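You operate a simulated robot arm through the tools that you are given. There is no shell and no other tool. Be economical: measure what you need, move in short steps, check, and stop when the job is done.

Carry out the task below with a simulated robot arm. There is one attempt and no reset: what you move stays moved.

JOB
Take the rusty tin and leave it on the top of the tool stand. Then press the two key three times. Then take the green bottle and put it on the green tray. Then push the grey cabinet drawer shut. Then take the red cap and put it on the top of the tool stand. Then put the spool on the top of the packing table away on the draining board. Then push the grey cabinet door shut. Then put one of the rollers from the lower shelf of the tool stand on top of the impeller. Then open the grey drawer, take the jar with red lid and leave it in the inside of the grey drawer, then shut the drawer. Then put the round cover on the wooden table away on the covers shelf. Then open the top left drawer, take the small tray and put it in the inside of the top left drawer and shut the drawer again. Keep to this order. Set down upright: rusty tin, green bottle, red cap, jar with red lid.

It is judged by the outcome, as a careful person would: the job done as asked, and still so three seconds after it is handed in. It fails if anything else is knocked over, pushed out of place, dropped, spilled or broken. Lids that push on must go on centred and level and be pressed home; caps that screw on are set level and turned clockwise until they are tight.

ROBOT AND FRAMES
A 7-joint arm with a vacuum gripper on a trunk, on a base that drives. Base frame: it is fixed to the floor where the robot stands at the start and does not move with it; the origin is under the middle of the robot, x ahead of it, y to its left, z up. Lengths are in mm, angles in degrees, forces in N, time in s.
With the tool pointing down near the work surface it reaches from about 540 to 960 mm from the robot's upright axis, wherever it stands. Its first joint turns from -149.0 to 149.0 degrees. Places, roughly: covers shelf [-2100, -2500, 400]; draining board [-5400, -600, 900]; green bottle [750, 2500, 750]; green tray (23x17 cm) [180, 2520, 820]; grey cabinet door [-4900, -2000, 400]; grey cabinet drawer [-5100, -1900, 700]; grey drawer [-5300, 3100, 700]; impeller (13x13x4 cm) [-4100, 5000, 800]; inside of the grey drawer [-5400, 3100, 700]; inside of the top left drawer [-2300, 4700, 700]; jar with red lid (7x7x8 cm) [-5500, 3500, 900]; red cap (4x4x5 cm) [-3400, -2400, 900]; roller (8x8x3 cm) [-3200, 2000, 300]; round cover (12x12x5 cm) [-4000, 5000, 800]; small tray (15x10x3 cm) [400, 4400, 900]; spool (7x7x5 cm) [-3200, -2800, 900]; top left drawer [-2300, 4600, 700]; top of the tool stand [-3300, 2100, 800]; two key [-400, 1800, 1100]. Payload 1.06 kg.
Tool frame: the origin (TCP) lies in the middle of the cups' lips, and z points out of the cups. The gripper has 1 cup of 24 mm across, covering 24 by 24 mm (tool x, y); the bellows give 8 mm. With the vacuum on, a cup seals on a smooth face that it is pressed against (1 to 4 N); it does not hold porous or soft things. The pull reaches 23 N.
Orientation is that of the tool frame in the base frame, as a unit quaternion [x, y, z, w]. With the cups facing straight down, the tool's x points along the base's -x, its y along +y and its z along -z.

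CONTROLS
- The arm moves only by the tool nudge_tool. Its arguments are lists of equal length, an entry for each row: "travel": the shift along the tool's x, y, z in m, a list of three; "angular": the turn, a rotation vector about the tool's x, y, z in degrees, a list of three. In form: {"travel": [[x, y, z], ...], "angular": [[wx, wy, wz], ...]}. A call has 1 to 20 rows; each row is the pose to reach, as a shift and turn from the pose commanded when the call began, along the tool's axes at that moment. "suction" is the vacuum: 1 switches it on, 0 off, set as the call begins (left out, the last holds). Rows are played at 5 a second. More than 50 mm and 8.6 degrees between two rows, or a gripper value outside its range, and nothing of the call is played. A pose out of reach is approached as far as the arm can. The call stops where the force on the tool passes 40 N (or 10 N more than at its start, if that is more) or the arm is blocked; 0.2 s more then pass. The pull builds up within a second once a cup has sealed. Time passes only in rows, and 0.2 s behind the last, so rows that repeat a pose give it time. It gives the time, the measured TCP pose, the force on the tool (base axes) and the pull of the vacuum at its end, in the units of the frame above (readings bear some noise), with the torque about the TCP (base axes, N m) and any sound that the robot's microphone picked up, and new pictures: "pictures" is both (left out), scene, wrist or none.
- Cameras (640 x 400 px; columns grow to the right, rows downward): "scene" is now at [10.5, 130.8, 1594.3]; the picture's right is [-0.58, -0.82, 0.00], its down [-0.69, 0.49, -0.53] and it looks along [0.43, -0.31, -0.85] (base axes); focal length 262 px, centre (320, 200). "wrist" rides on the gripper at [78, 19, -96] in the tool frame; the picture's right is [-0.24, 0.97, 0.00], its down [-0.71, -0.17, -0.69] and it looks along [-0.67, -0.16, 0.73] (tool axes); focal length 243 px, centre (320, 200). There is no depth. A picture from a camera that has moved, and an enlarged one, comes with that camera's place and axes in the base frame and with its lens.
- slide_trunk(by): slides the trunk up (or, below 0, down) by that many mm; the arm and the scene camera ride with it, the base frame stays. It gives what a move gives, with no picture.
- base_move(legs): drives the robot by 1 to 6 legs, each [ahead, turn to the left] in mm and degrees, along the robot's own axes; the way and the turn of a leg run together, so that a leg with both is an arc; at most 1500 mm and 180 degrees a leg. The arm and the cameras ride along, it lands a little off, and it stops where it bumps. It gives what a move gives, and a new picture of the scene camera.
- head_to(pan, tilt): turns the head with the scene camera to pan (to the left, within 155 degrees either way) and tilt (down, from -29 to 69), counted from straight ahead of the robot. It gives what a move gives, and a new picture of the scene camera.
- inspect(camera, box): a new picture of the part [left, top, right, bottom] of that camera's present view, enlarged. No time passes.
- sign_off(): hands the job in; it is judged then, once.

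Go step by step. Nothing tells you exact positions but the pictures and the camera data: compare them with the known pose of the tool, close in by small moves and look again before you grip or let go. The budget is 556 turns and 360 pictures, counting those below and the enlarged ones. Unless the task says otherwise, let go and move clear before handing in, and close with one line.

The tools are called after ">>>" as name(argument=value, ...) on one line, values as JSON. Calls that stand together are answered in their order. nudge_tool: Moves the arm, as the interface text tells. Its arguments: {"type":"object","properties":{"travel":{"type":"array","items":{"type":"array","items":{"type":"number"}}},"angular":{"type":"array","items":{"type":"array","items":{"type":"number"}}},"suction":{"type":"number"},"pictures":{"type":"string","enum":["both","scene","wrist","none"]}},"required":["travel","angular"]} The other tools are called the same way: slide_trunk (by) slides the trunk up or down; base_move (legs) drives the base; head_to (pan, tilt) turns the head that bears the scene camera; inspect (camera, box) takes an enlarged picture of a part of a camera's view; sign_off () hands the job in.

At the start:

```text
t: 0.0
eef_pos: [634.6, -189.5, 773.3]
tool_rot: [0.0, 1.0, 0.0, -0.001]
contact_force: [0.7, -0.5, -0.3]
wrist_torque: [-0.03, -0.01, 0.03]
pull: 0.0
trunk travel left (down, up): [-675.0, 35.0]
robot x, y, heading: [-2.6, -2.7, -0.0]
head pan, tilt: [-35.2, 58.0]
```

scene: 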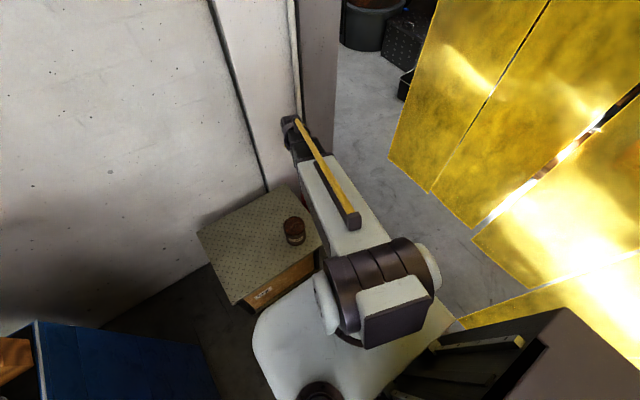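
wrist: 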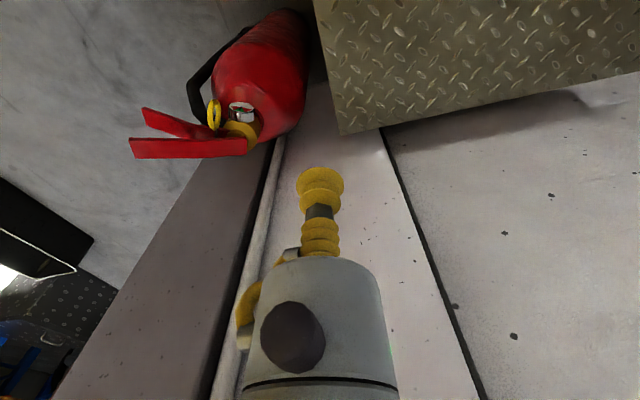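

I see a diamond-plate topped cabinet near the robot with a small brown tin on it, probably the rusty tin. I'll enlarge it and look around.

>>> inspect(camera="scene", box=[180, 160, 340, 320])

>>> head_to(pan=0, tilt=50)

```text
2.50 times, centred on (260, 240) of scene
camera zoom: at [10.5, 130.8, 1594.3], right [-0.58, -0.82, 0.0], down [-0.69, 0.49, -0.53], along [0.43, -0.31, -0.85], focal length 656 px, centre (470, 100)
```

zoom: 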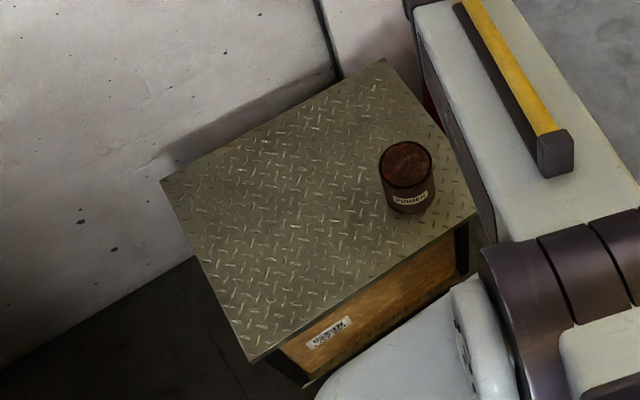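

```text
t: 1.0
eef_pos: [633.9, -189.9, 772.1]
tool_rot: [-0.001, 1.0, 0.001, 0.0]
contact_force: [-0.3, 0.0, 0.0]
wrist_torque: [0.0, -0.01, 0.01]
pull: 0.1
trunk travel left (down, up): [-675.0, 35.0]
robot x, y, heading: [-0.9, 0.4, -0.1]
head pan, tilt: [0.0, 50.0]
camera scene: at [31.1, 170.5, 1604.4], right [0.0, -1.0, 0.0], down [-0.77, 0.0, -0.64], along [0.64, 0.0, -0.77], focal length 262 px, centre (320, 200)
```

scene: 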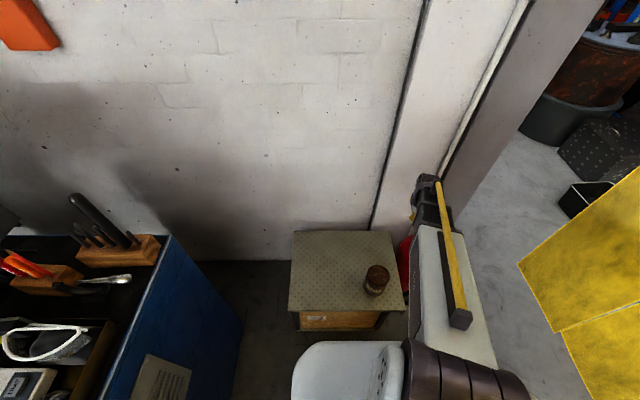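

The tin stands on a low stand about 0.5 m ahead. I'll look around for a map before moving.

>>> head_to(pan=60, tilt=25)

>>> head_to(pan=120, tilt=25)

>>> head_to(pan=155, tilt=20)

>>> head_to(pan=-140, tilt=25)

>>> head_to(pan=-80, tilt=25)

```text
t: 2.3
eef_pos: [633.7, -190.5, 773.6]
tool_rot: [0.0, 1.0, 0.0, 0.0]
contact_force: [0.6, -0.3, -0.9]
wrist_torque: [0.02, 0.01, 0.01]
pull: 0.1
trunk travel left (down, up): [-675.0, 35.0]
robot x, y, heading: [0.6, 1.8, -0.2]
head pan, tilt: [60.0, 25.0]
camera scene: at [0.3, 250.3, 1641.9], right [0.87, -0.5, 0.0], down [-0.21, -0.37, -0.91], along [0.45, 0.78, -0.42], focal length 262 px, centre (320, 200)
```

scene: 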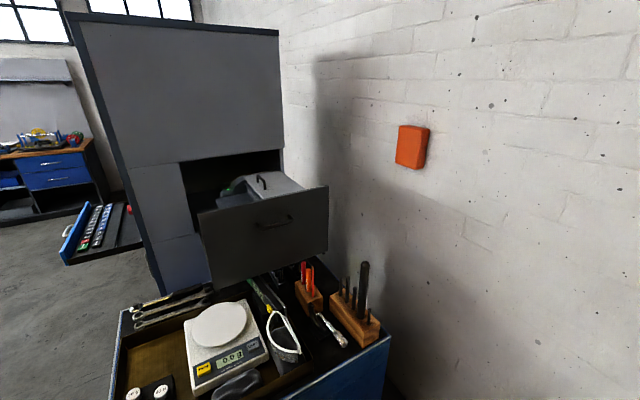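

```text
t: 3.6
eef_pos: [635.2, -189.2, 774.4]
tool_rot: [0.0, 1.0, 0.001, 0.0]
contact_force: [0.6, -0.6, -0.6]
wrist_torque: [0.01, -0.05, 0.01]
pull: 0.1
trunk travel left (down, up): [-675.0, 35.0]
robot x, y, heading: [-5.4, 0.5, -0.0]
head pan, tilt: [120.0, 25.0]
camera scene: at [-91.9, 250.3, 1641.9], right [0.87, 0.5, 0.0], down [0.21, -0.37, -0.91], along [-0.45, 0.79, -0.42], focal length 262 px, centre (320, 200)
```

scene: 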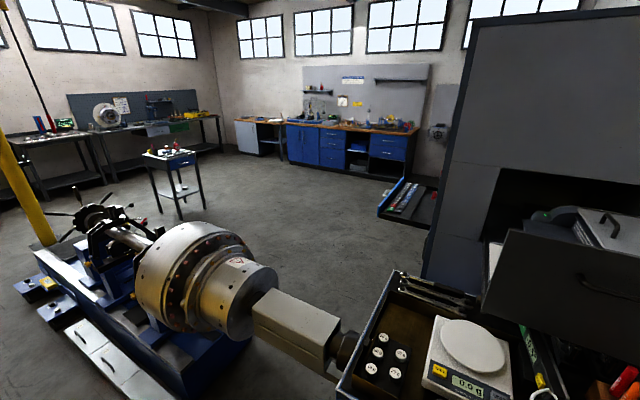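

```text
t: 4.6
eef_pos: [633.9, -189.5, 773.6]
tool_rot: [0.0, 1.0, 0.001, 0.0]
contact_force: [0.6, 0.8, -0.3]
wrist_torque: [-0.02, -0.02, 0.01]
pull: 0.0
trunk travel left (down, up): [-675.0, 35.0]
robot x, y, heading: [-1.4, 3.1, -0.2]
head pan, tilt: [154.7, 20.0]
camera scene: at [-130.0, 210.4, 1650.0], right [0.43, 0.9, 0.0], down [0.31, -0.15, -0.94], along [-0.85, 0.4, -0.34], focal length 262 px, centre (320, 200)
```

scene: 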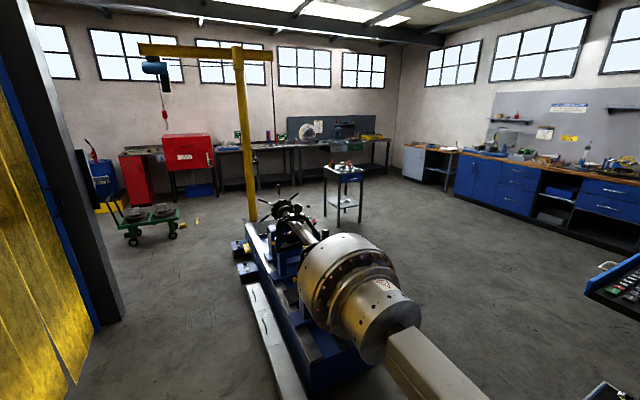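

```text
t: 8.6
eef_pos: [634.0, -190.0, 773.0]
tool_rot: [0.0, 1.0, 0.0, 0.0]
contact_force: [-0.3, 0.6, -0.1]
wrist_torque: [0.02, 0.01, 0.03]
pull: 0.0
trunk travel left (down, up): [-675.0, 35.0]
robot x, y, heading: [-3.3, 1.3, -0.0]
head pan, tilt: [-140.0, 25.0]
camera scene: at [-116.4, 111.3, 1641.9], right [-0.64, 0.77, 0.0], down [0.32, 0.27, -0.91], along [-0.69, -0.58, -0.42], focal length 262 px, centre (320, 200)
```

scene: 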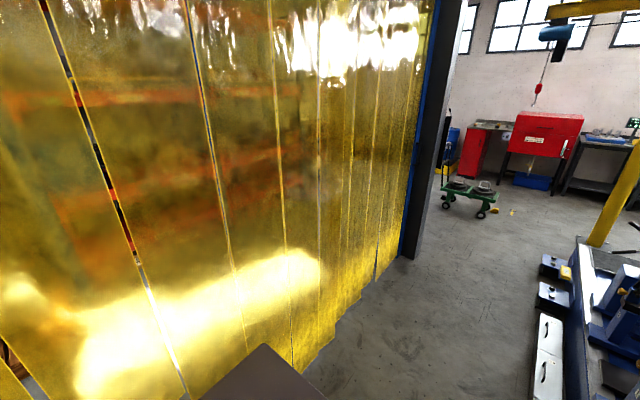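

```text
t: 9.9
eef_pos: [634.3, -191.0, 774.4]
tool_rot: [0.001, 1.0, 0.0, 0.0]
contact_force: [-1.0, -0.2, 0.0]
wrist_torque: [0.05, -0.01, 0.03]
pull: 0.2
trunk travel left (down, up): [-675.0, 35.0]
robot x, y, heading: [0.8, 3.3, 0.2]
head pan, tilt: [-80.0, 25.0]
camera scene: at [-29.9, 79.8, 1641.9], right [-0.98, -0.17, 0.0], down [-0.07, 0.42, -0.91], along [0.16, -0.89, -0.42], focal length 262 px, centre (320, 200)
```

scene: 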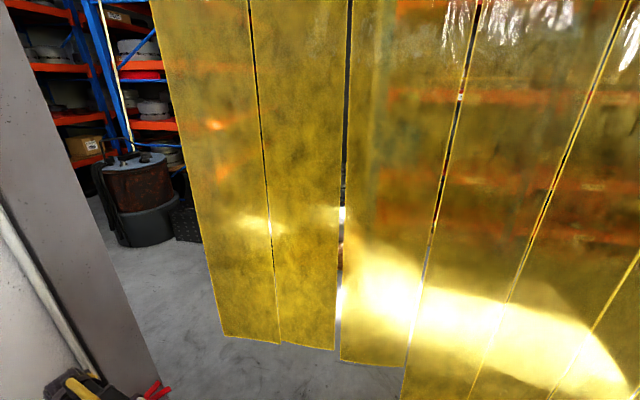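

I have a rough map: the exit lies backwards between curtain and lathe rig. Now I look closely behind and beside the robot before backing up for the tin.

>>> head_to(pan=-150, tilt=60)

>>> head_to(pan=150, tilt=60)

```text
t: 11.3
eef_pos: [634.0, -190.2, 772.2]
tool_rot: [0.0, 1.0, 0.0, 0.0]
contact_force: [0.3, -0.1, -0.2]
wrist_torque: [-0.02, -0.01, 0.01]
pull: 0.0
trunk travel left (down, up): [-675.0, 35.0]
robot x, y, heading: [-4.1, 0.2, -0.0]
head pan, tilt: [-150.0, 60.0]
camera scene: at [-103.6, 137.1, 1591.9], right [-0.5, 0.87, 0.0], down [0.75, 0.43, -0.5], along [-0.43, -0.25, -0.87], focal length 262 px, centre (320, 200)
```

scene: 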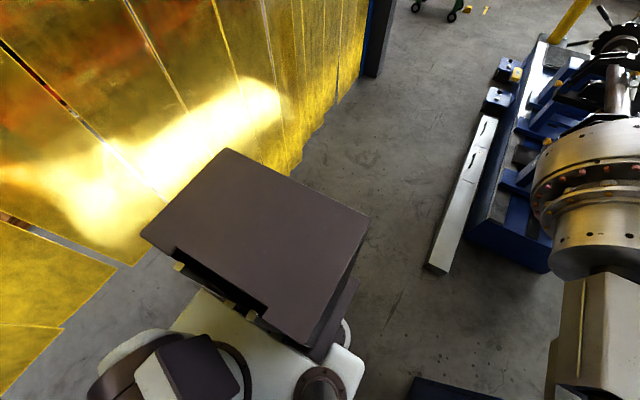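

```text
t: 15.4
eef_pos: [633.5, -190.5, 772.8]
tool_rot: [0.0, 1.0, 0.0, -0.001]
contact_force: [0.3, 0.5, 0.6]
wrist_torque: [0.0, 0.02, 0.02]
pull: 0.1
trunk travel left (down, up): [-675.0, 35.0]
robot x, y, heading: [2.9, -1.2, 0.1]
head pan, tilt: [150.0, 60.0]
camera scene: at [-103.6, 203.9, 1591.9], right [0.5, 0.87, 0.0], down [0.75, -0.43, -0.5], along [-0.43, 0.25, -0.87], focal length 262 px, centre (320, 200)
```

scene: 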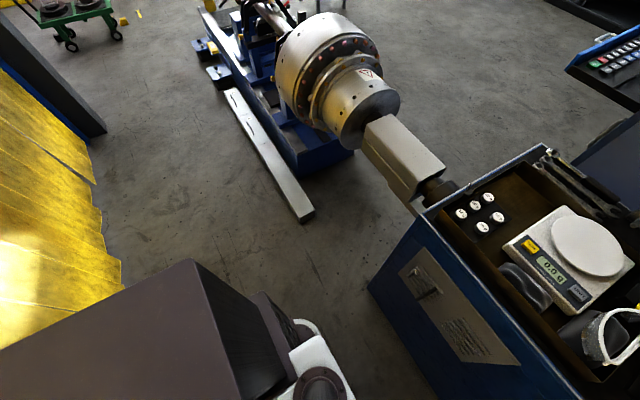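

The brown box is the robot's own back; behind is free. I back up 170 mm.

>>> base_move(legs=[[-170, 0]])

>>> head_to(pan=-15, tilt=45)

>>> nudge_tool(travel=[[0, 0, 0]], angular=[[0, 0, 0]], pictures="wrist")

```text
t: 16.9
eef_pos: [462.2, -190.4, 773.9]
tool_rot: [0.001, 1.0, -0.001, 0.0]
contact_force: [-0.3, 0.0, 0.5]
wrist_torque: [0.01, 0.03, 0.02]
pull: 0.0
trunk travel left (down, up): [-675.0, 35.0]
robot x, y, heading: [-175.4, -3.8, -0.2]
head pan, tilt: [150.0, 60.0]
camera scene: at [-275.4, 204.4, 1591.9], right [0.5, 0.86, 0.0], down [0.75, -0.44, -0.5], along [-0.43, 0.25, -0.87], focal length 262 px, centre (320, 200)
```

scene: 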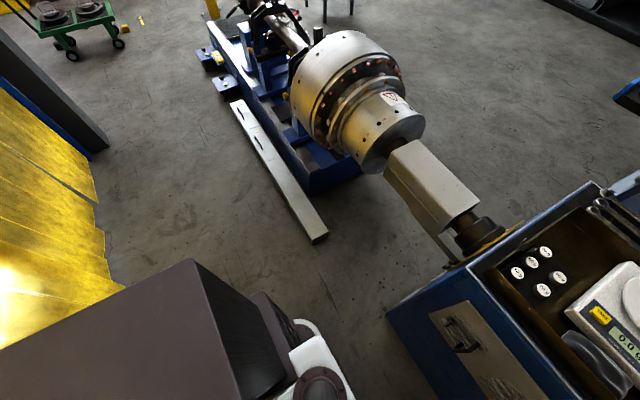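

```text
t: 19.4
eef_pos: [460.4, -190.2, 774.0]
tool_rot: [0.002, 1.0, 0.0, 0.0]
contact_force: [0.1, -0.5, -0.4]
wrist_torque: [-0.01, -0.01, 0.01]
pull: 0.0
trunk travel left (down, up): [-675.0, 35.0]
robot x, y, heading: [-172.7, -5.0, -0.3]
head pan, tilt: [-15.0, 45.0]
camera scene: at [-139.2, 149.7, 1611.3], right [-0.26, -0.97, 0.0], down [-0.68, 0.18, -0.71], along [0.68, -0.18, -0.71], focal length 262 px, centre (320, 200)
```

scene: 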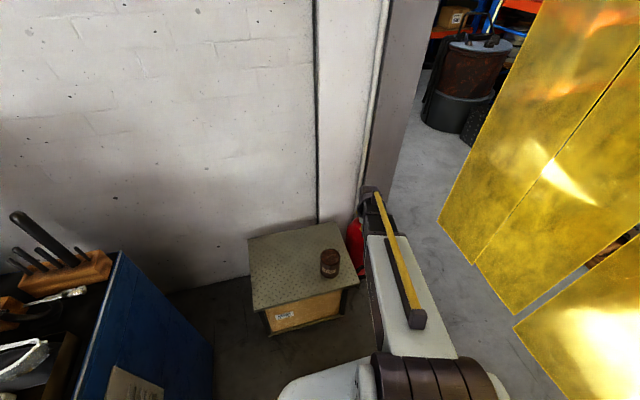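

```text
t: 19.8
eef_pos: [461.4, -191.1, 774.0]
tool_rot: [0.002, 1.0, -0.001, 0.0]
contact_force: [0.0, -0.1, 0.1]
wrist_torque: [0.02, 0.01, 0.01]
pull: 0.0
trunk travel left (down, up): [-675.0, 35.0]
robot x, y, heading: [-170.6, -2.5, -0.2]
head pan, tilt: [-15.0, 45.0]
camera wrist: at [383.2, -172.2, 866.9], right [0.24, 0.97, 0.0], down [0.71, -0.17, 0.68], along [0.67, -0.16, -0.73], focal length 243 px, centre (320, 200)
```

wrist: 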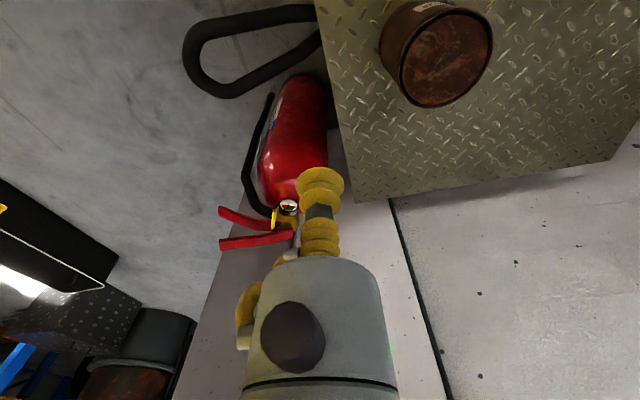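

The tin top is near (482, -62, 590). I move over it and take a wrist look.

>>> nudge_tool(travel=[[-0.007, 0.043, 0], [-0.014, 0.086, 0], [-0.021, 0.129, 0.03], [-0.021, 0.129, 0.07], [-0.021, 0.129, 0.11], [-0.021, 0.129, 0.13]], angular=[[0, 0, 0], [0, 0, 0], [0, 0, 0], [0, 0, 0], [0, 0, 0], [0, 0, 0]])

```text
refused: row 3 steps farther than a row can; nothing moved
```

>>> nudge_tool(travel=[[-0.007, 0.043, 0], [-0.014, 0.086, 0], [-0.021, 0.129, 0], [-0.021, 0.129, 0.04], [-0.021, 0.129, 0.08], [-0.021, 0.129, 0.12]], angular=[[0, 0, 0], [0, 0, 0], [0, 0, 0], [0, 0, 0], [0, 0, 0], [0, 0, 0]])

```text
t: 21.2
eef_pos: [484.6, -63.4, 654.4]
tool_rot: [0.002, 1.0, 0.0, 0.0]
contact_force: [-0.8, 0.2, -0.4]
wrist_torque: [0.0, 0.04, 0.0]
pull: 0.0
trunk travel left (down, up): [-675.0, 35.0]
robot x, y, heading: [-173.8, -0.7, -0.3]
head pan, tilt: [-15.0, 45.0]
camera scene: at [-139.2, 149.7, 1611.4], right [-0.26, -0.97, 0.0], down [-0.68, 0.18, -0.71], along [0.68, -0.18, -0.71], focal length 262 px, centre (320, 200)
camera wrist: at [406.7, -44.0, 748.6], right [0.24, 0.97, 0.0], down [0.71, -0.17, 0.69], along [0.67, -0.16, -0.73], focal length 243 px, centre (320, 200)
```

scene: 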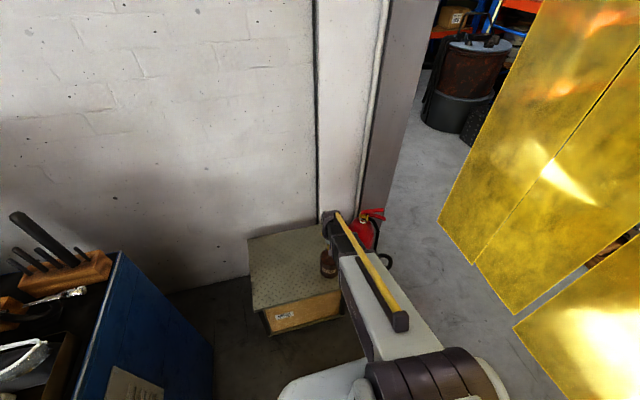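
wrist: 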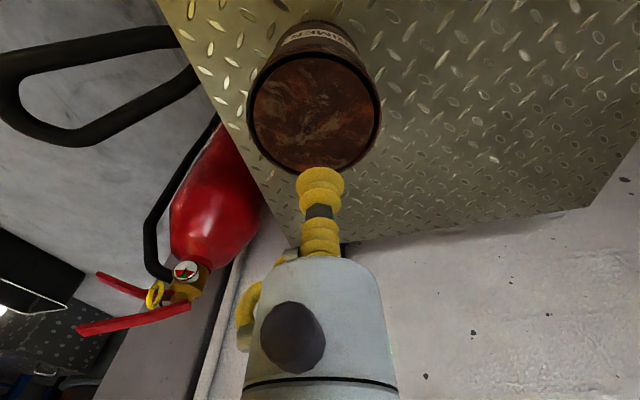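

Tin centre is about 12 mm nearer the robot. I correct and descend gently with suction on.

>>> nudge_tool(travel=[[0.012, 0, 0.02], [0.012, 0, 0.04], [0.012, 0, 0.048]], angular=[[0, 0, 0], [0, 0, 0], [0, 0, 0]], suction=1, pictures="wrist")

```text
t: 22.0
eef_pos: [471.7, -64.5, 606.0]
tool_rot: [0.002, 1.0, 0.0, -0.001]
contact_force: [0.2, 0.3, 0.4]
wrist_torque: [0.01, 0.02, 0.0]
pull: 0.1
trunk travel left (down, up): [-675.0, 35.0]
robot x, y, heading: [-173.3, 0.7, -0.3]
head pan, tilt: [-15.0, 45.0]
camera wrist: at [393.5, -43.5, 699.7], right [0.24, 0.97, 0.0], down [0.71, -0.17, 0.69], along [0.67, -0.16, -0.73], focal length 243 px, centre (320, 200)
```

wrist: 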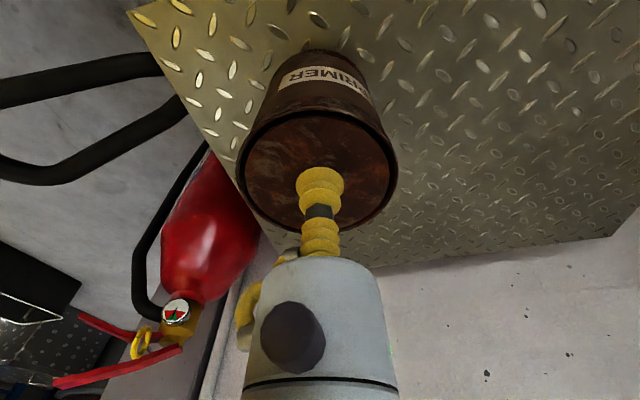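

>>> nudge_tool(travel=[[0, 0, 0.005], [0, 0, 0.01], [0, 0, 0.013], [0, 0, 0.016], [0, 0, 0.016]], angular=[[0, 0, 0], [0, 0, 0], [0, 0, 0], [0, 0, 0], [0, 0, 0]], pictures="wrist")

```text
t: 23.2
eef_pos: [470.1, -62.4, 590.4]
tool_rot: [0.001, 1.0, 0.001, 0.001]
contact_force: [1.5, -0.6, 16.9]
wrist_torque: [-0.01, 0.01, 0.06]
pull: 23.3
trunk travel left (down, up): [-675.0, 35.0]
robot x, y, heading: [-168.4, -2.1, -0.2]
head pan, tilt: [-15.0, 45.0]
camera wrist: at [392.2, -43.6, 683.6], right [0.24, 0.97, 0.0], down [0.71, -0.17, 0.69], along [0.67, -0.16, -0.73], focal length 243 px, centre (320, 200)
```

wrist: 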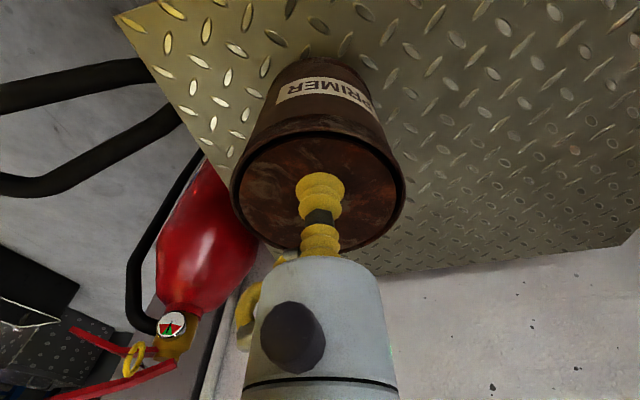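

Sealed. I lift the tin and check.

>>> nudge_tool(travel=[[0, 0, -0.01], [0, 0, -0.03], [0, 0, -0.07], [0, 0, -0.12], [0, 0, -0.17], [0, 0, -0.22], [0, 0, -0.27], [0, 0, -0.27]], angular=[[0, 0, 0], [0, 0, 0], [0, 0, 0], [0, 0, 0], [0, 0, 0], [0, 0, 0], [0, 0, 0], [0, 0, 0]])

```text
t: 25.0
eef_pos: [467.9, -60.4, 859.3]
tool_rot: [0.001, 1.0, 0.0, 0.0]
contact_force: [-0.2, -0.6, -3.8]
wrist_torque: [0.05, 0.04, 0.01]
pull: 22.9
trunk travel left (down, up): [-675.0, 35.0]
robot x, y, heading: [-176.5, 0.6, -0.0]
head pan, tilt: [-15.0, 45.0]
camera scene: at [-139.1, 149.7, 1611.3], right [-0.26, -0.97, 0.0], down [-0.68, 0.18, -0.71], along [0.68, -0.18, -0.71], focal length 262 px, centre (320, 200)
camera wrist: at [389.6, -41.0, 954.1], right [0.24, 0.97, 0.0], down [0.71, -0.17, 0.68], along [0.66, -0.16, -0.73], focal length 243 px, centre (320, 200)
```

scene: 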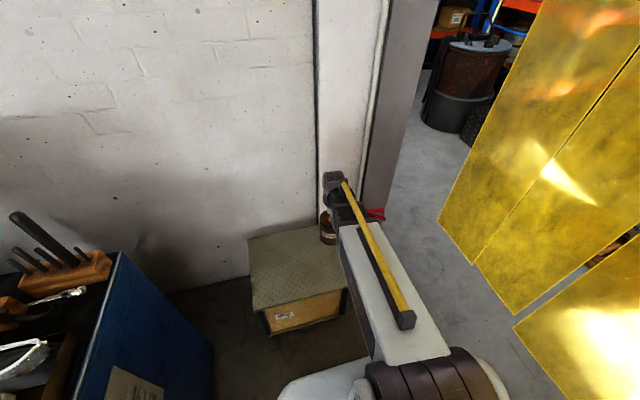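
wrist: 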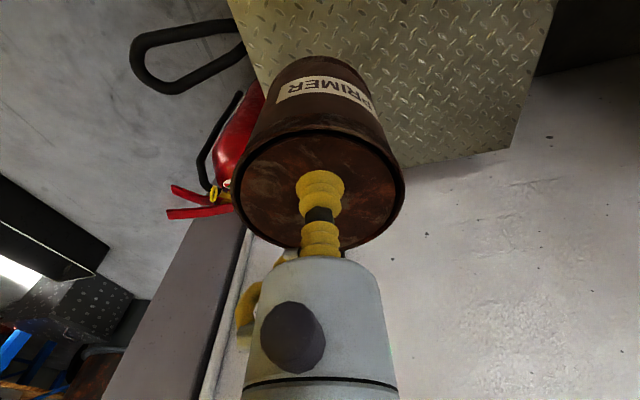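

Tin held. I drive backwards along the lane and look again.

>>> base_move(legs=[[-1450, 0]])

>>> head_to(pan=155, tilt=40)

>>> head_to(pan=-155, tilt=30)

```text
t: 32.1
eef_pos: [-945.0, -54.1, 861.3]
tool_rot: [0.019, 1.0, 0.0, 0.0]
contact_force: [0.4, 0.1, -4.8]
wrist_torque: [0.01, 0.07, 0.03]
pull: 22.8
trunk travel left (down, up): [-675.0, 35.0]
robot x, y, heading: [-1580.1, 24.2, -2.2]
head pan, tilt: [-15.0, 45.0]
camera scene: at [-1544.8, 176.1, 1611.3], right [-0.29, -0.96, 0.0], down [-0.68, 0.21, -0.71], along [0.68, -0.21, -0.71], focal length 262 px, centre (320, 200)
```

scene: 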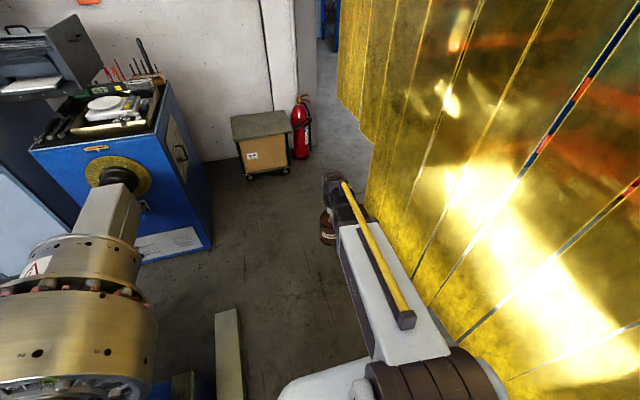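

```text
t: 34.6
eef_pos: [-945.8, -54.1, 859.5]
tool_rot: [0.018, 1.0, 0.0, 0.0]
contact_force: [-0.2, -0.5, -4.7]
wrist_torque: [0.02, 0.02, 0.02]
pull: 22.9
trunk travel left (down, up): [-675.0, 35.0]
robot x, y, heading: [-1583.8, 32.6, -2.3]
head pan, tilt: [154.7, 40.0]
camera scene: at [-1698.0, 239.1, 1618.6], right [0.46, 0.89, 0.0], down [0.57, -0.3, -0.77], along [-0.68, 0.35, -0.64], focal length 262 px, centre (320, 200)
```

scene: 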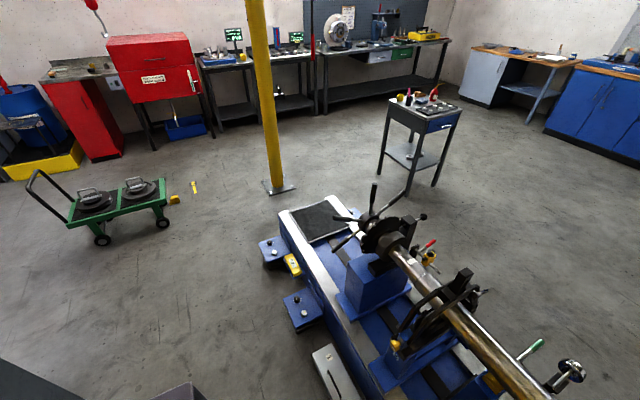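

```text
t: 38.8
eef_pos: [-945.7, -54.0, 860.3]
tool_rot: [0.018, 1.0, 0.0, 0.0]
contact_force: [-0.8, 0.0, -4.5]
wrist_torque: [0.02, 0.03, 0.02]
pull: 22.3
trunk travel left (down, up): [-675.0, 35.0]
robot x, y, heading: [-1585.7, 27.4, -2.3]
head pan, tilt: [-154.7, 30.0]
camera scene: at [-1705.6, 164.3, 1634.0], right [-0.39, 0.92, 0.0], down [0.46, 0.2, -0.87], along [-0.8, -0.34, -0.5], focal length 262 px, centre (320, 200)
```

scene: 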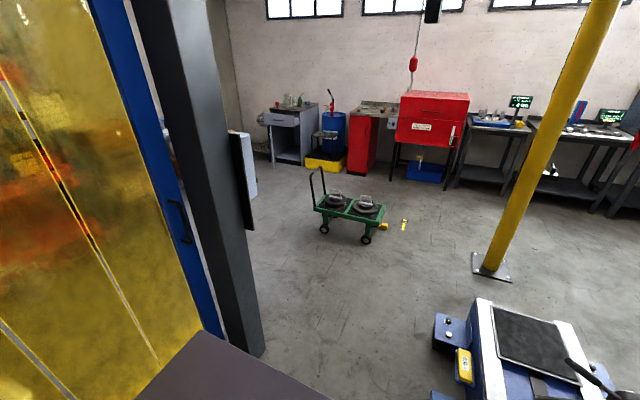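

The lane is clear: post at about (-3775, 850), trolley at y < -240, rig feet at y > 430. I raise the arm a little, then back along it.

>>> nudge_tool(travel=[[0, 0, -0.04], [0, 0, -0.08], [0, 0, -0.12], [0, 0, -0.16]], angular=[[0, 0, 0], [0, 0, 0], [0, 0, 0], [0, 0, 0]], pictures="none")

>>> base_move(legs=[[0, 2.3], [-1350, 0]])

```text
t: 39.8
eef_pos: [-944.8, -51.4, 1019.9]
tool_rot: [0.019, 1.0, 0.0, 0.0]
contact_force: [0.8, -0.1, -4.4]
wrist_torque: [0.0, 0.07, 0.0]
pull: 22.9
trunk travel left (down, up): [-675.0, 35.0]
robot x, y, heading: [-1583.1, 27.2, -2.1]
head pan, tilt: [-154.7, 30.0]
```

```text
t: 47.0
eef_pos: [-2286.9, -33.0, 1020.0]
tool_rot: [-0.014, 1.0, 0.0, 0.0]
contact_force: [-0.1, 0.0, -4.7]
wrist_torque: [0.02, 0.06, 0.0]
pull: 22.9
trunk travel left (down, up): [-675.0, 35.0]
robot x, y, heading: [-2927.5, 3.7, 1.3]
head pan, tilt: [-154.7, 30.0]
camera scene: at [-3059.5, 134.7, 1634.0], right [-0.45, 0.89, 0.0], down [0.45, 0.23, -0.87], along [-0.77, -0.39, -0.5], focal length 262 px, centre (320, 200)
```

scene: 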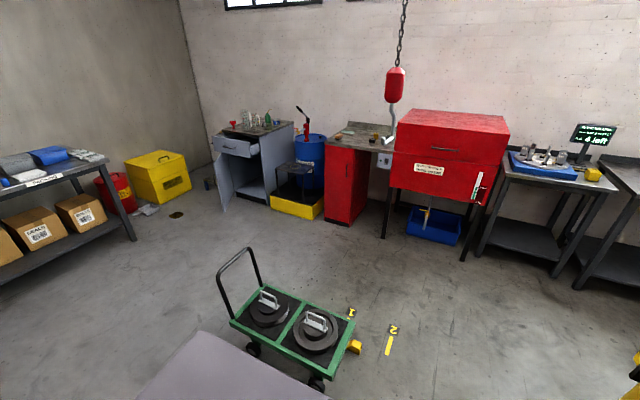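

I continue backing: between post and trolley, then arc to face -y.

>>> base_move(legs=[[-150, 0], [0, -24], [-880, 0]])

```text
t: 53.7
eef_pos: [-3299.8, 28.4, 1020.3]
tool_rot: [0.21, 0.978, -0.001, 0.0]
contact_force: [0.6, 0.0, -4.8]
wrist_torque: [0.02, 0.01, -0.02]
pull: 22.7
trunk travel left (down, up): [-675.0, 35.0]
robot x, y, heading: [-3861.1, 342.1, -24.3]
head pan, tilt: [-154.7, 30.0]
camera scene: at [-3922.6, 515.4, 1634.0], right [-0.02, 1.0, 0.0], down [0.5, 0.01, -0.87], along [-0.87, -0.02, -0.5], focal length 262 px, centre (320, 200)
```

scene: 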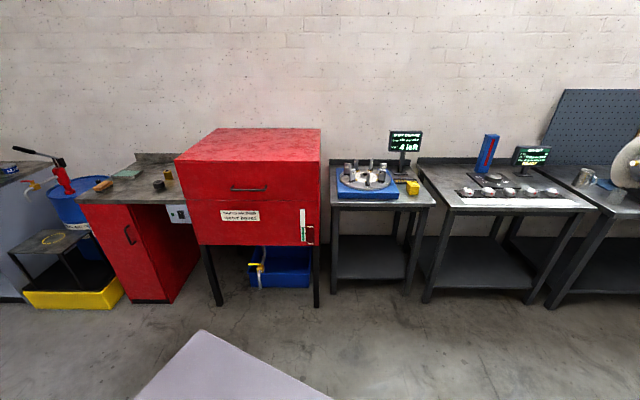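

>>> base_move(legs=[[-1000, -66], [-750, 0]])

>>> head_to(pan=100, tilt=35)

```text
t: 62.6
eef_pos: [-4437.7, 1259.9, 1020.1]
tool_rot: [0.709, 0.705, 0.0, 0.0]
contact_force: [-0.1, -0.1, -5.1]
wrist_torque: [0.09, 0.01, 0.01]
pull: 23.4
trunk travel left (down, up): [-675.0, 35.0]
robot x, y, heading: [-4373.8, 1899.6, -90.0]
head pan, tilt: [-154.7, 30.0]
cut short: leg 1
camera scene: at [-4245.2, 2025.1, 1634.0], right [0.91, 0.42, 0.0], down [0.21, -0.45, -0.87], along [-0.36, 0.79, -0.5], focal length 262 px, centre (320, 200)
```

scene: 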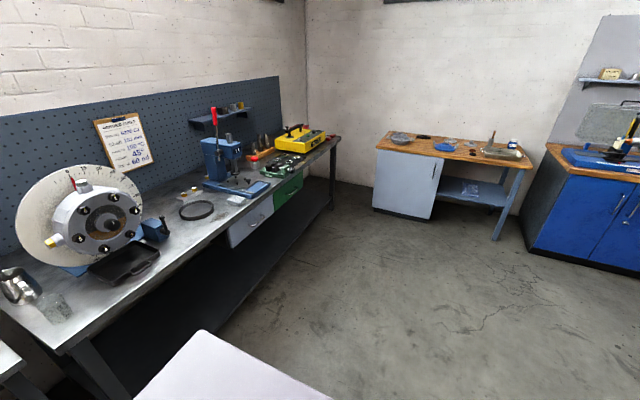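

```text
t: 66.2
eef_pos: [-4437.8, 1258.4, 1020.3]
tool_rot: [0.709, 0.705, -0.001, -0.001]
contact_force: [0.6, 0.3, -3.6]
wrist_torque: [0.07, -0.03, 0.0]
pull: 22.7
trunk travel left (down, up): [-675.0, 35.0]
robot x, y, heading: [-4376.7, 1899.3, -90.1]
head pan, tilt: [100.0, 35.0]
camera scene: at [-4120.3, 1957.6, 1626.2], right [0.17, -0.99, 0.0], down [-0.57, -0.1, -0.82], along [0.81, 0.14, -0.57], focal length 262 px, centre (320, 200)
```

scene: 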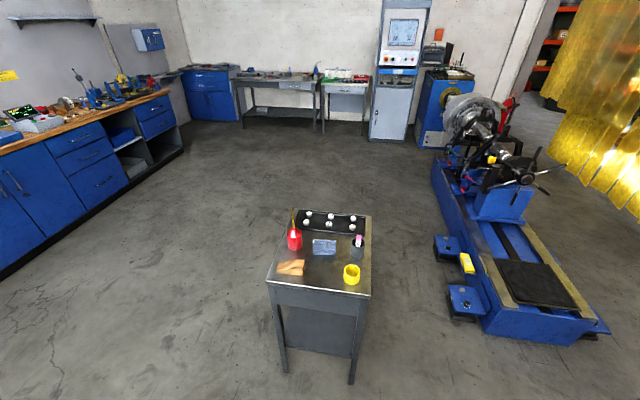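

The move reported a cut-short leg; I check the trolley/post area and behind.

>>> head_to(pan=15, tilt=30)

>>> head_to(pan=-155, tilt=65)

```text
t: 67.8
eef_pos: [-4438.5, 1258.8, 1019.3]
tool_rot: [0.71, 0.704, 0.0, 0.0]
contact_force: [0.4, -0.2, -4.3]
wrist_torque: [0.04, -0.03, 0.0]
pull: 22.6
trunk travel left (down, up): [-675.0, 35.0]
robot x, y, heading: [-4377.6, 1901.3, -90.2]
head pan, tilt: [15.0, 30.0]
camera scene: at [-4184.3, 1855.4, 1633.9], right [-0.97, -0.25, 0.0], down [-0.13, 0.48, -0.87], along [0.22, -0.84, -0.5], focal length 262 px, centre (320, 200)
```

scene: 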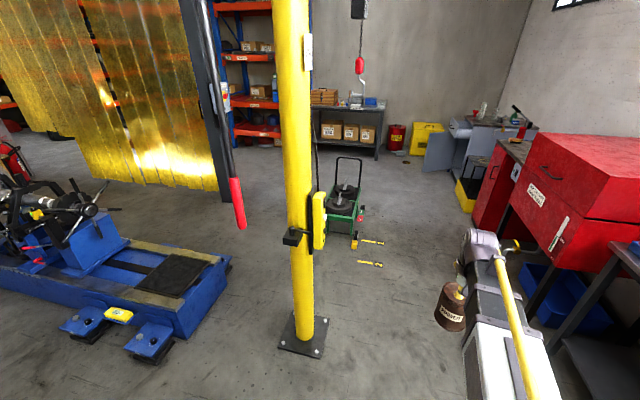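

```text
t: 70.3
eef_pos: [-4437.2, 1259.9, 1018.6]
tool_rot: [0.71, 0.704, 0.001, 0.0]
contact_force: [0.3, -0.3, -4.2]
wrist_torque: [0.07, -0.03, 0.05]
pull: 22.6
trunk travel left (down, up): [-675.0, 35.0]
robot x, y, heading: [-4376.8, 1901.2, -90.5]
head pan, tilt: [-154.7, 65.0]
camera scene: at [-4232.7, 1998.0, 1586.3], right [0.91, 0.42, 0.0], down [0.38, -0.82, -0.42], along [-0.18, 0.38, -0.91], focal length 262 px, centre (320, 200)
```

scene: 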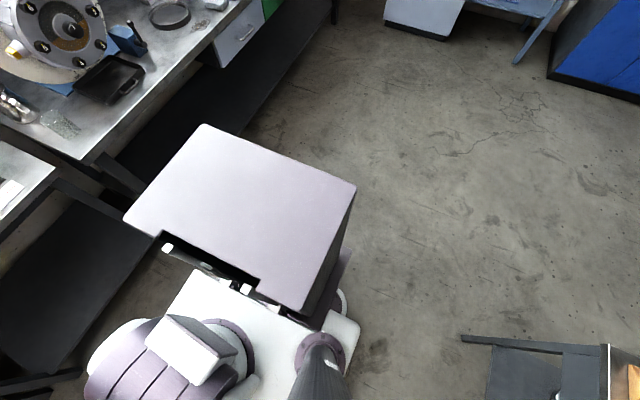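

Nothing was disturbed. The stand top spans about x -3515..-3030, y 1875..2270; a free spot for the tin is near (-3440, 2064). I turn toward it.

>>> base_move(legs=[[0, 103], [240, 0]])

>>> head_to(pan=-5, tilt=50)

```text
t: 76.5
eef_pos: [-3511.6, 2052.7, 1018.8]
tool_rot: [-0.119, 0.993, 0.0, 0.0]
contact_force: [-0.4, 0.8, -5.5]
wrist_torque: [0.0, 0.04, 0.01]
pull: 23.0
trunk travel left (down, up): [-675.0, 35.0]
robot x, y, heading: [-4148.6, 1954.1, 13.9]
head pan, tilt: [-154.7, 65.0]
camera scene: at [-4278.5, 2072.3, 1586.3], right [-0.63, 0.78, 0.0], down [0.7, 0.57, -0.42], along [-0.33, -0.27, -0.91], focal length 262 px, centre (320, 200)
```

scene: 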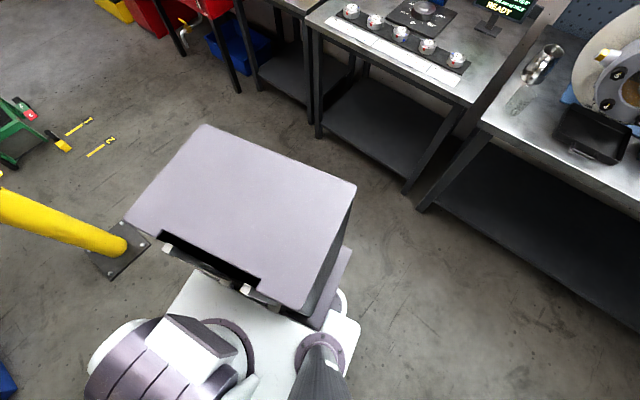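

```text
t: 78.8
eef_pos: [-3511.3, 2051.6, 1020.8]
tool_rot: [-0.119, 0.993, 0.0, 0.0]
contact_force: [0.5, -0.1, -4.4]
wrist_torque: [-0.02, 0.05, 0.05]
pull: 22.9
trunk travel left (down, up): [-675.0, 35.0]
robot x, y, heading: [-4146.4, 1956.7, 13.8]
head pan, tilt: [-5.0, 50.0]
camera scene: at [-4155.4, 2122.1, 1604.4], right [0.15, -0.99, 0.0], down [-0.76, -0.12, -0.64], along [0.64, 0.1, -0.77], focal length 262 px, centre (320, 200)
```

scene: 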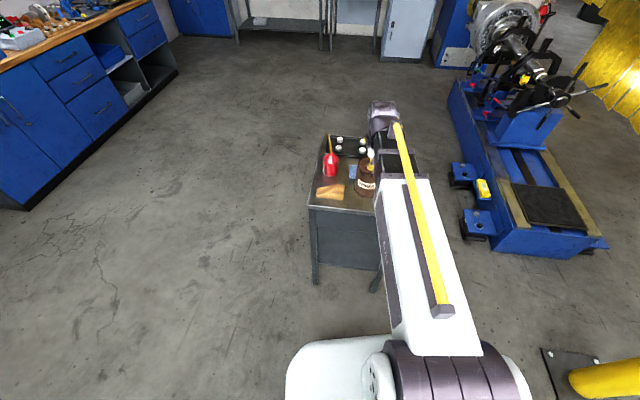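

>>> nudge_tool(travel=[[-0.04, -0.003, 0], [-0.072, -0.005, 0.02], [-0.072, -0.005, 0.05]], angular=[[0, 0, 0], [0, 0, 0], [0, 0, 0]], pictures="both")

```text
t: 79.6
eef_pos: [-3440.5, 2064.4, 969.3]
tool_rot: [-0.119, 0.993, -0.001, 0.0]
contact_force: [0.1, 1.0, -4.6]
wrist_torque: [-0.02, 0.09, 0.04]
pull: 22.7
trunk travel left (down, up): [-675.0, 35.0]
robot x, y, heading: [-4147.2, 1961.4, 13.7]
head pan, tilt: [-5.0, 50.0]
camera scene: at [-4155.3, 2122.1, 1604.4], right [0.15, -0.99, 0.0], down [-0.76, -0.12, -0.64], along [0.64, 0.1, -0.77], focal length 262 px, centre (320, 200)
camera wrist: at [-3520.6, 2064.6, 1062.6], right [0.0, 1.0, 0.0], down [0.73, 0.0, 0.68], along [0.68, 0.0, -0.73], focal length 243 px, centre (320, 200)
```

scene: 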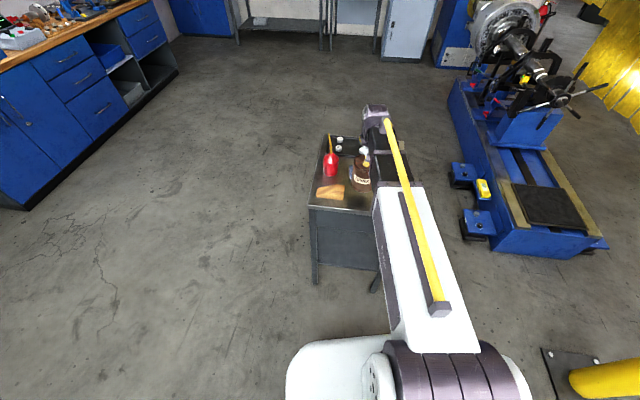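
wrist: 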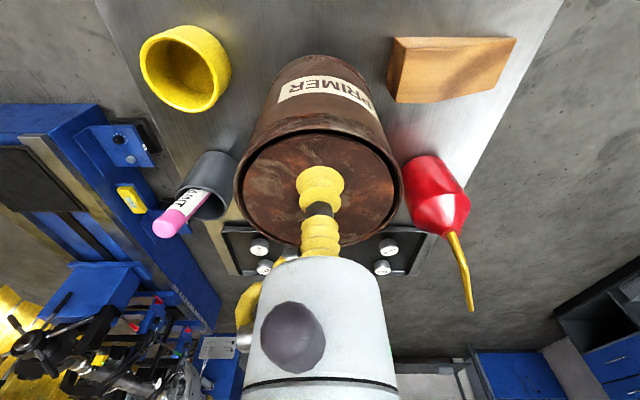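

The gap is right for the tin. I lower in stages, watching the force.

>>> nudge_tool(travel=[[0, 0, 0.02], [0, 0, 0.04]], angular=[[0, 0, 0], [0, 0, 0]], pictures="scene")

>>> inspect(camera="scene", box=[300, 100, 420, 220])

```text
t: 80.2
eef_pos: [-3439.9, 2063.0, 927.3]
tool_rot: [-0.119, 0.993, 0.0, -0.001]
contact_force: [-0.1, 0.2, -3.7]
wrist_torque: [-0.01, 0.07, 0.0]
pull: 22.8
trunk travel left (down, up): [-675.0, 35.0]
robot x, y, heading: [-4148.7, 1956.7, 13.8]
head pan, tilt: [-5.0, 50.0]
camera scene: at [-4155.3, 2122.1, 1604.4], right [0.15, -0.99, 0.0], down [-0.76, -0.12, -0.64], along [0.64, 0.1, -0.77], focal length 262 px, centre (320, 200)
```

scene: 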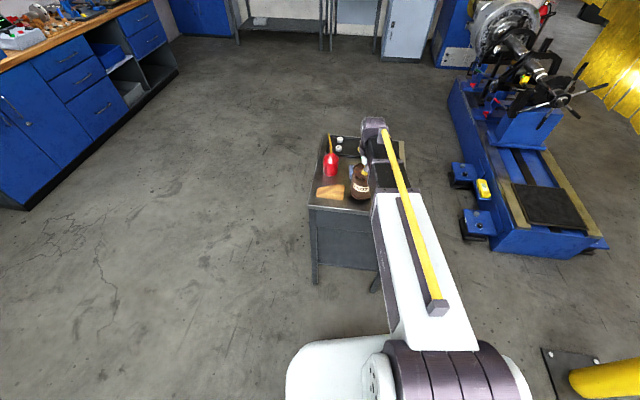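

```text
3.33 times, centred on (360, 160) of scene
camera zoom: at [-4155.3, 2122.1, 1604.4], right [0.15, -0.99, 0.0], down [-0.76, -0.12, -0.64], along [0.64, 0.1, -0.77], focal length 874 px, centre (187, 333)
```

zoom: 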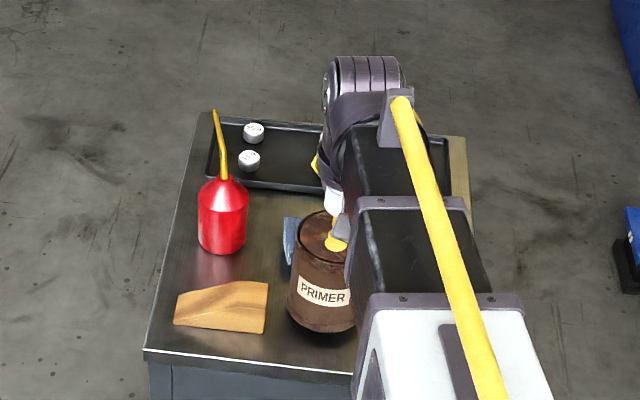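

>>> nudge_tool(travel=[[0, 0, 0.008], [0, 0, 0.016], [0, 0, 0.019], [0, 0, 0.022]], angular=[[0, 0, 0], [0, 0, 0], [0, 0, 0], [0, 0, 0]], pictures="none")

>>> inspect(camera="scene", box=[300, 100, 420, 220])

```text
t: 81.2
eef_pos: [-3442.9, 2063.8, 909.3]
tool_rot: [-0.12, 0.993, 0.0, 0.001]
contact_force: [-5.0, 1.0, 18.3]
wrist_torque: [-0.02, -0.13, 0.16]
pull: 22.8
trunk travel left (down, up): [-675.0, 35.0]
robot x, y, heading: [-4151.0, 1958.2, 13.6]
head pan, tilt: [-5.0, 50.0]
```

```text
3.33 times, centred on (360, 160) of scene
camera zoom: at [-4158.3, 2122.0, 1604.6], right [0.15, -0.99, 0.0], down [-0.76, -0.12, -0.64], along [0.64, 0.1, -0.77], focal length 874 px, centre (187, 333)
```

zoom: 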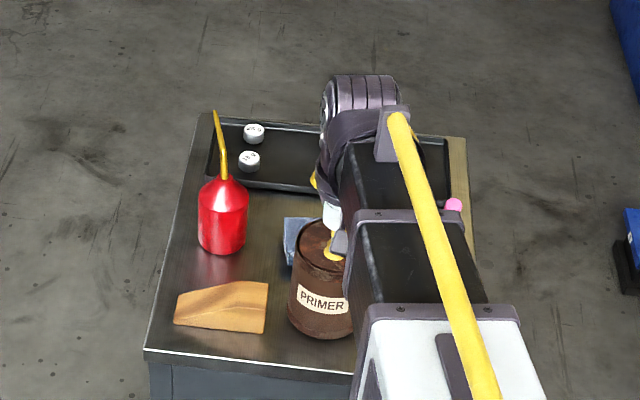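

The tin is down. I release and rise.

>>> nudge_tool(travel=[[0, 0, -0.006], [0, 0, -0.006], [0, 0, -0.006], [0, 0, -0.012], [0, 0, -0.03], [0, 0, -0.07], [0, 0, -0.12]], angular=[[0, 0, 0], [0, 0, 0], [0, 0, 0], [0, 0, 0], [0, 0, 0], [0, 0, 0], [0, 0, 0]], suction=0, pictures="wrist")

```text
t: 82.8
eef_pos: [-3440.8, 2065.0, 1028.3]
tool_rot: [-0.119, 0.993, 0.001, 0.0]
contact_force: [0.6, 0.3, 0.2]
wrist_torque: [0.0, 0.0, 0.0]
pull: 0.0
trunk travel left (down, up): [-675.0, 35.0]
robot x, y, heading: [-4148.7, 1955.3, 13.8]
head pan, tilt: [-5.0, 50.0]
camera wrist: at [-3520.7, 2064.1, 1122.2], right [0.0, 1.0, 0.0], down [0.73, 0.0, 0.68], along [0.68, 0.0, -0.73], focal length 243 px, centre (320, 200)
```

wrist: 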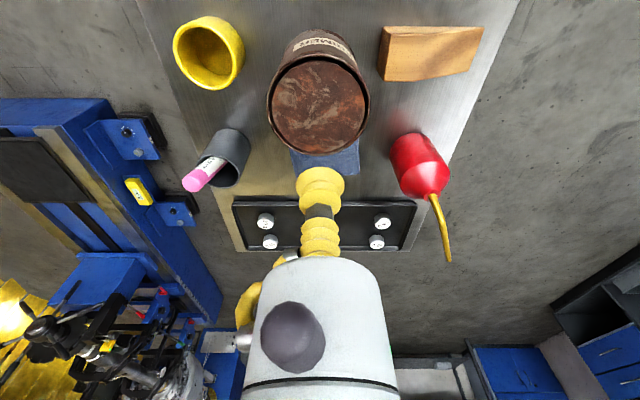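

Tin is set. Now I drive around the stand's +y side toward the console.

>>> base_move(legs=[[-120, 0], [0, 62], [1000, 0], [0, -76], [1450, 0]])

>>> head_to(pan=-30, tilt=15)

```text
t: 101.9
eef_pos: [-1844.6, 2734.7, 1028.4]
tool_rot: [0.031, 1.0, 0.0, -0.001]
contact_force: [0.0, -0.3, 0.2]
wrist_torque: [0.03, -0.01, 0.0]
pull: 0.1
trunk travel left (down, up): [-675.0, 35.0]
robot x, y, heading: [-2552.6, 2838.4, -3.4]
head pan, tilt: [-5.0, 50.0]
camera scene: at [-2509.7, 3001.4, 1604.4], right [-0.15, -0.99, 0.0], down [-0.76, 0.11, -0.64], along [0.64, -0.1, -0.77], focal length 262 px, centre (320, 200)
```

scene: 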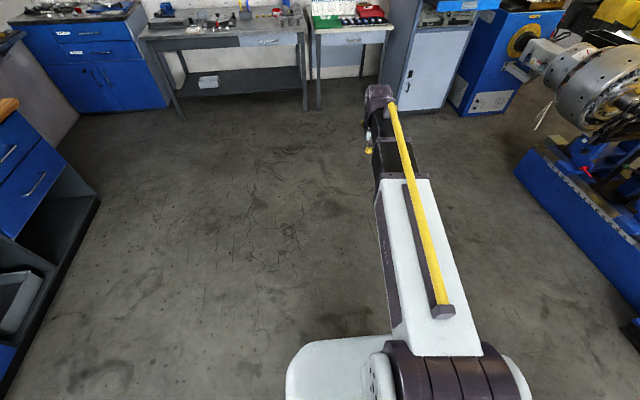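

```text
t: 102.9
eef_pos: [-1843.0, 2732.9, 1027.9]
tool_rot: [0.032, 0.999, 0.0, -0.001]
contact_force: [0.0, -0.1, 0.3]
wrist_torque: [0.03, -0.02, 0.01]
pull: 0.1
trunk travel left (down, up): [-675.0, 35.0]
robot x, y, heading: [-2550.1, 2840.8, -3.6]
head pan, tilt: [-30.0, 15.0]
camera scene: at [-2508.0, 2961.3, 1658.1], right [-0.55, -0.83, 0.0], down [-0.22, 0.14, -0.97], along [0.8, -0.53, -0.26], focal length 262 px, centre (320, 200)
```

scene: 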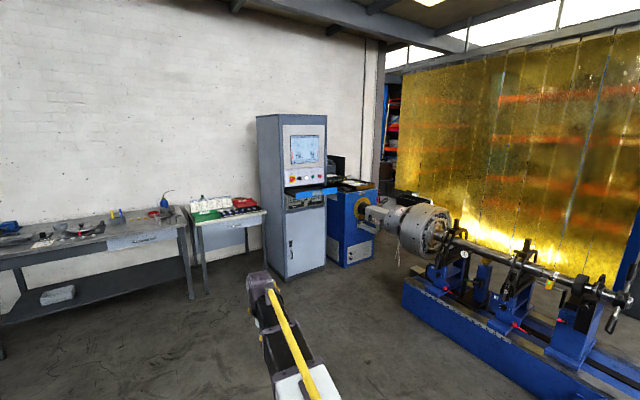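

>>> inspect(camera="scene", box=[160, 100, 400, 270])

```text
2.35 times, centred on (280, 185) of scene
camera zoom: at [-2508.0, 2961.3, 1658.1], right [-0.55, -0.83, 0.0], down [-0.22, 0.14, -0.97], along [0.8, -0.53, -0.26], focal length 617 px, centre (414, 235)
```

zoom: 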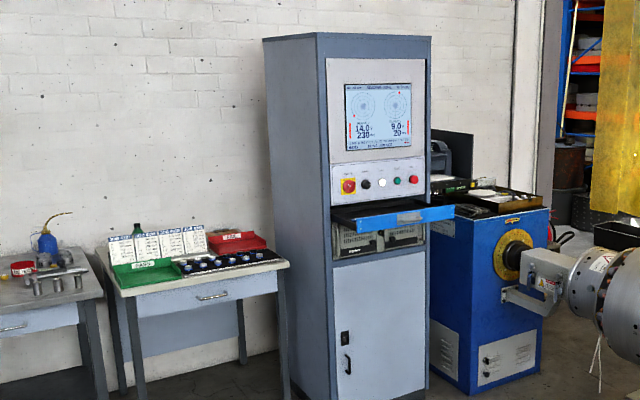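

>>> base_move(legs=[[0, -36], [1330, 0], [0, 38]])

>>> head_to(pan=-5, tilt=25)

```text
t: 113.0
eef_pos: [-824.5, 1903.8, 1028.5]
tool_rot: [0.022, 1.0, 0.0, 0.001]
contact_force: [-0.3, -0.6, 0.4]
wrist_torque: [0.0, 0.03, -0.03]
pull: 0.1
trunk travel left (down, up): [-675.0, 35.0]
robot x, y, heading: [-1533.6, 1995.7, -2.4]
head pan, tilt: [-30.0, 15.0]
camera scene: at [-1494.6, 2117.1, 1658.1], right [-0.54, -0.84, 0.0], down [-0.22, 0.14, -0.97], along [0.82, -0.52, -0.26], focal length 262 px, centre (320, 200)
```

scene: 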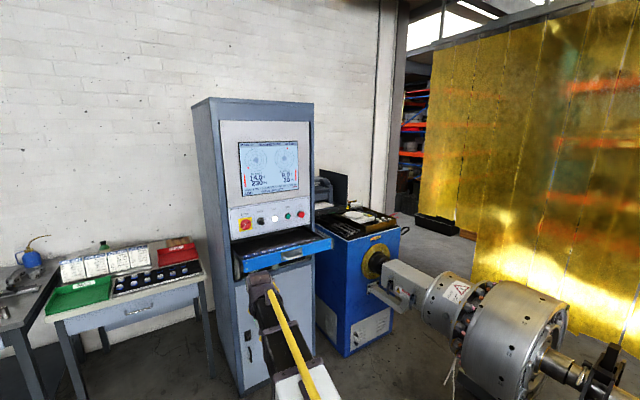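

```text
t: 113.9
eef_pos: [-824.8, 1903.5, 1029.2]
tool_rot: [0.021, 1.0, 0.001, -0.001]
contact_force: [0.2, 0.1, -0.7]
wrist_torque: [0.0, 0.01, -0.02]
pull: 0.0
trunk travel left (down, up): [-675.0, 35.0]
robot x, y, heading: [-1536.8, 1995.6, -2.2]
head pan, tilt: [-5.0, 25.0]
camera scene: at [-1482.1, 2155.0, 1641.9], right [-0.13, -0.99, 0.0], down [-0.42, 0.05, -0.91], along [0.9, -0.12, -0.42], focal length 262 px, centre (320, 200)
```

scene: 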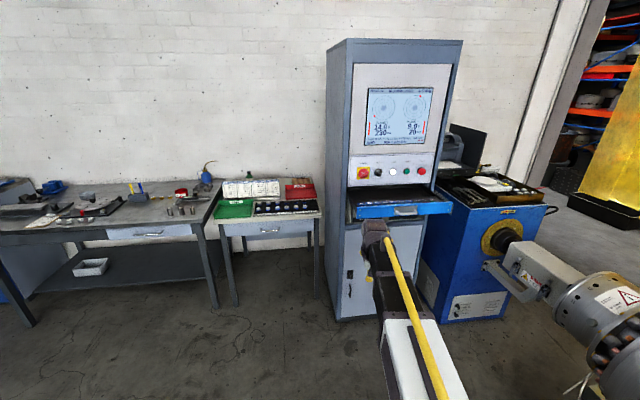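

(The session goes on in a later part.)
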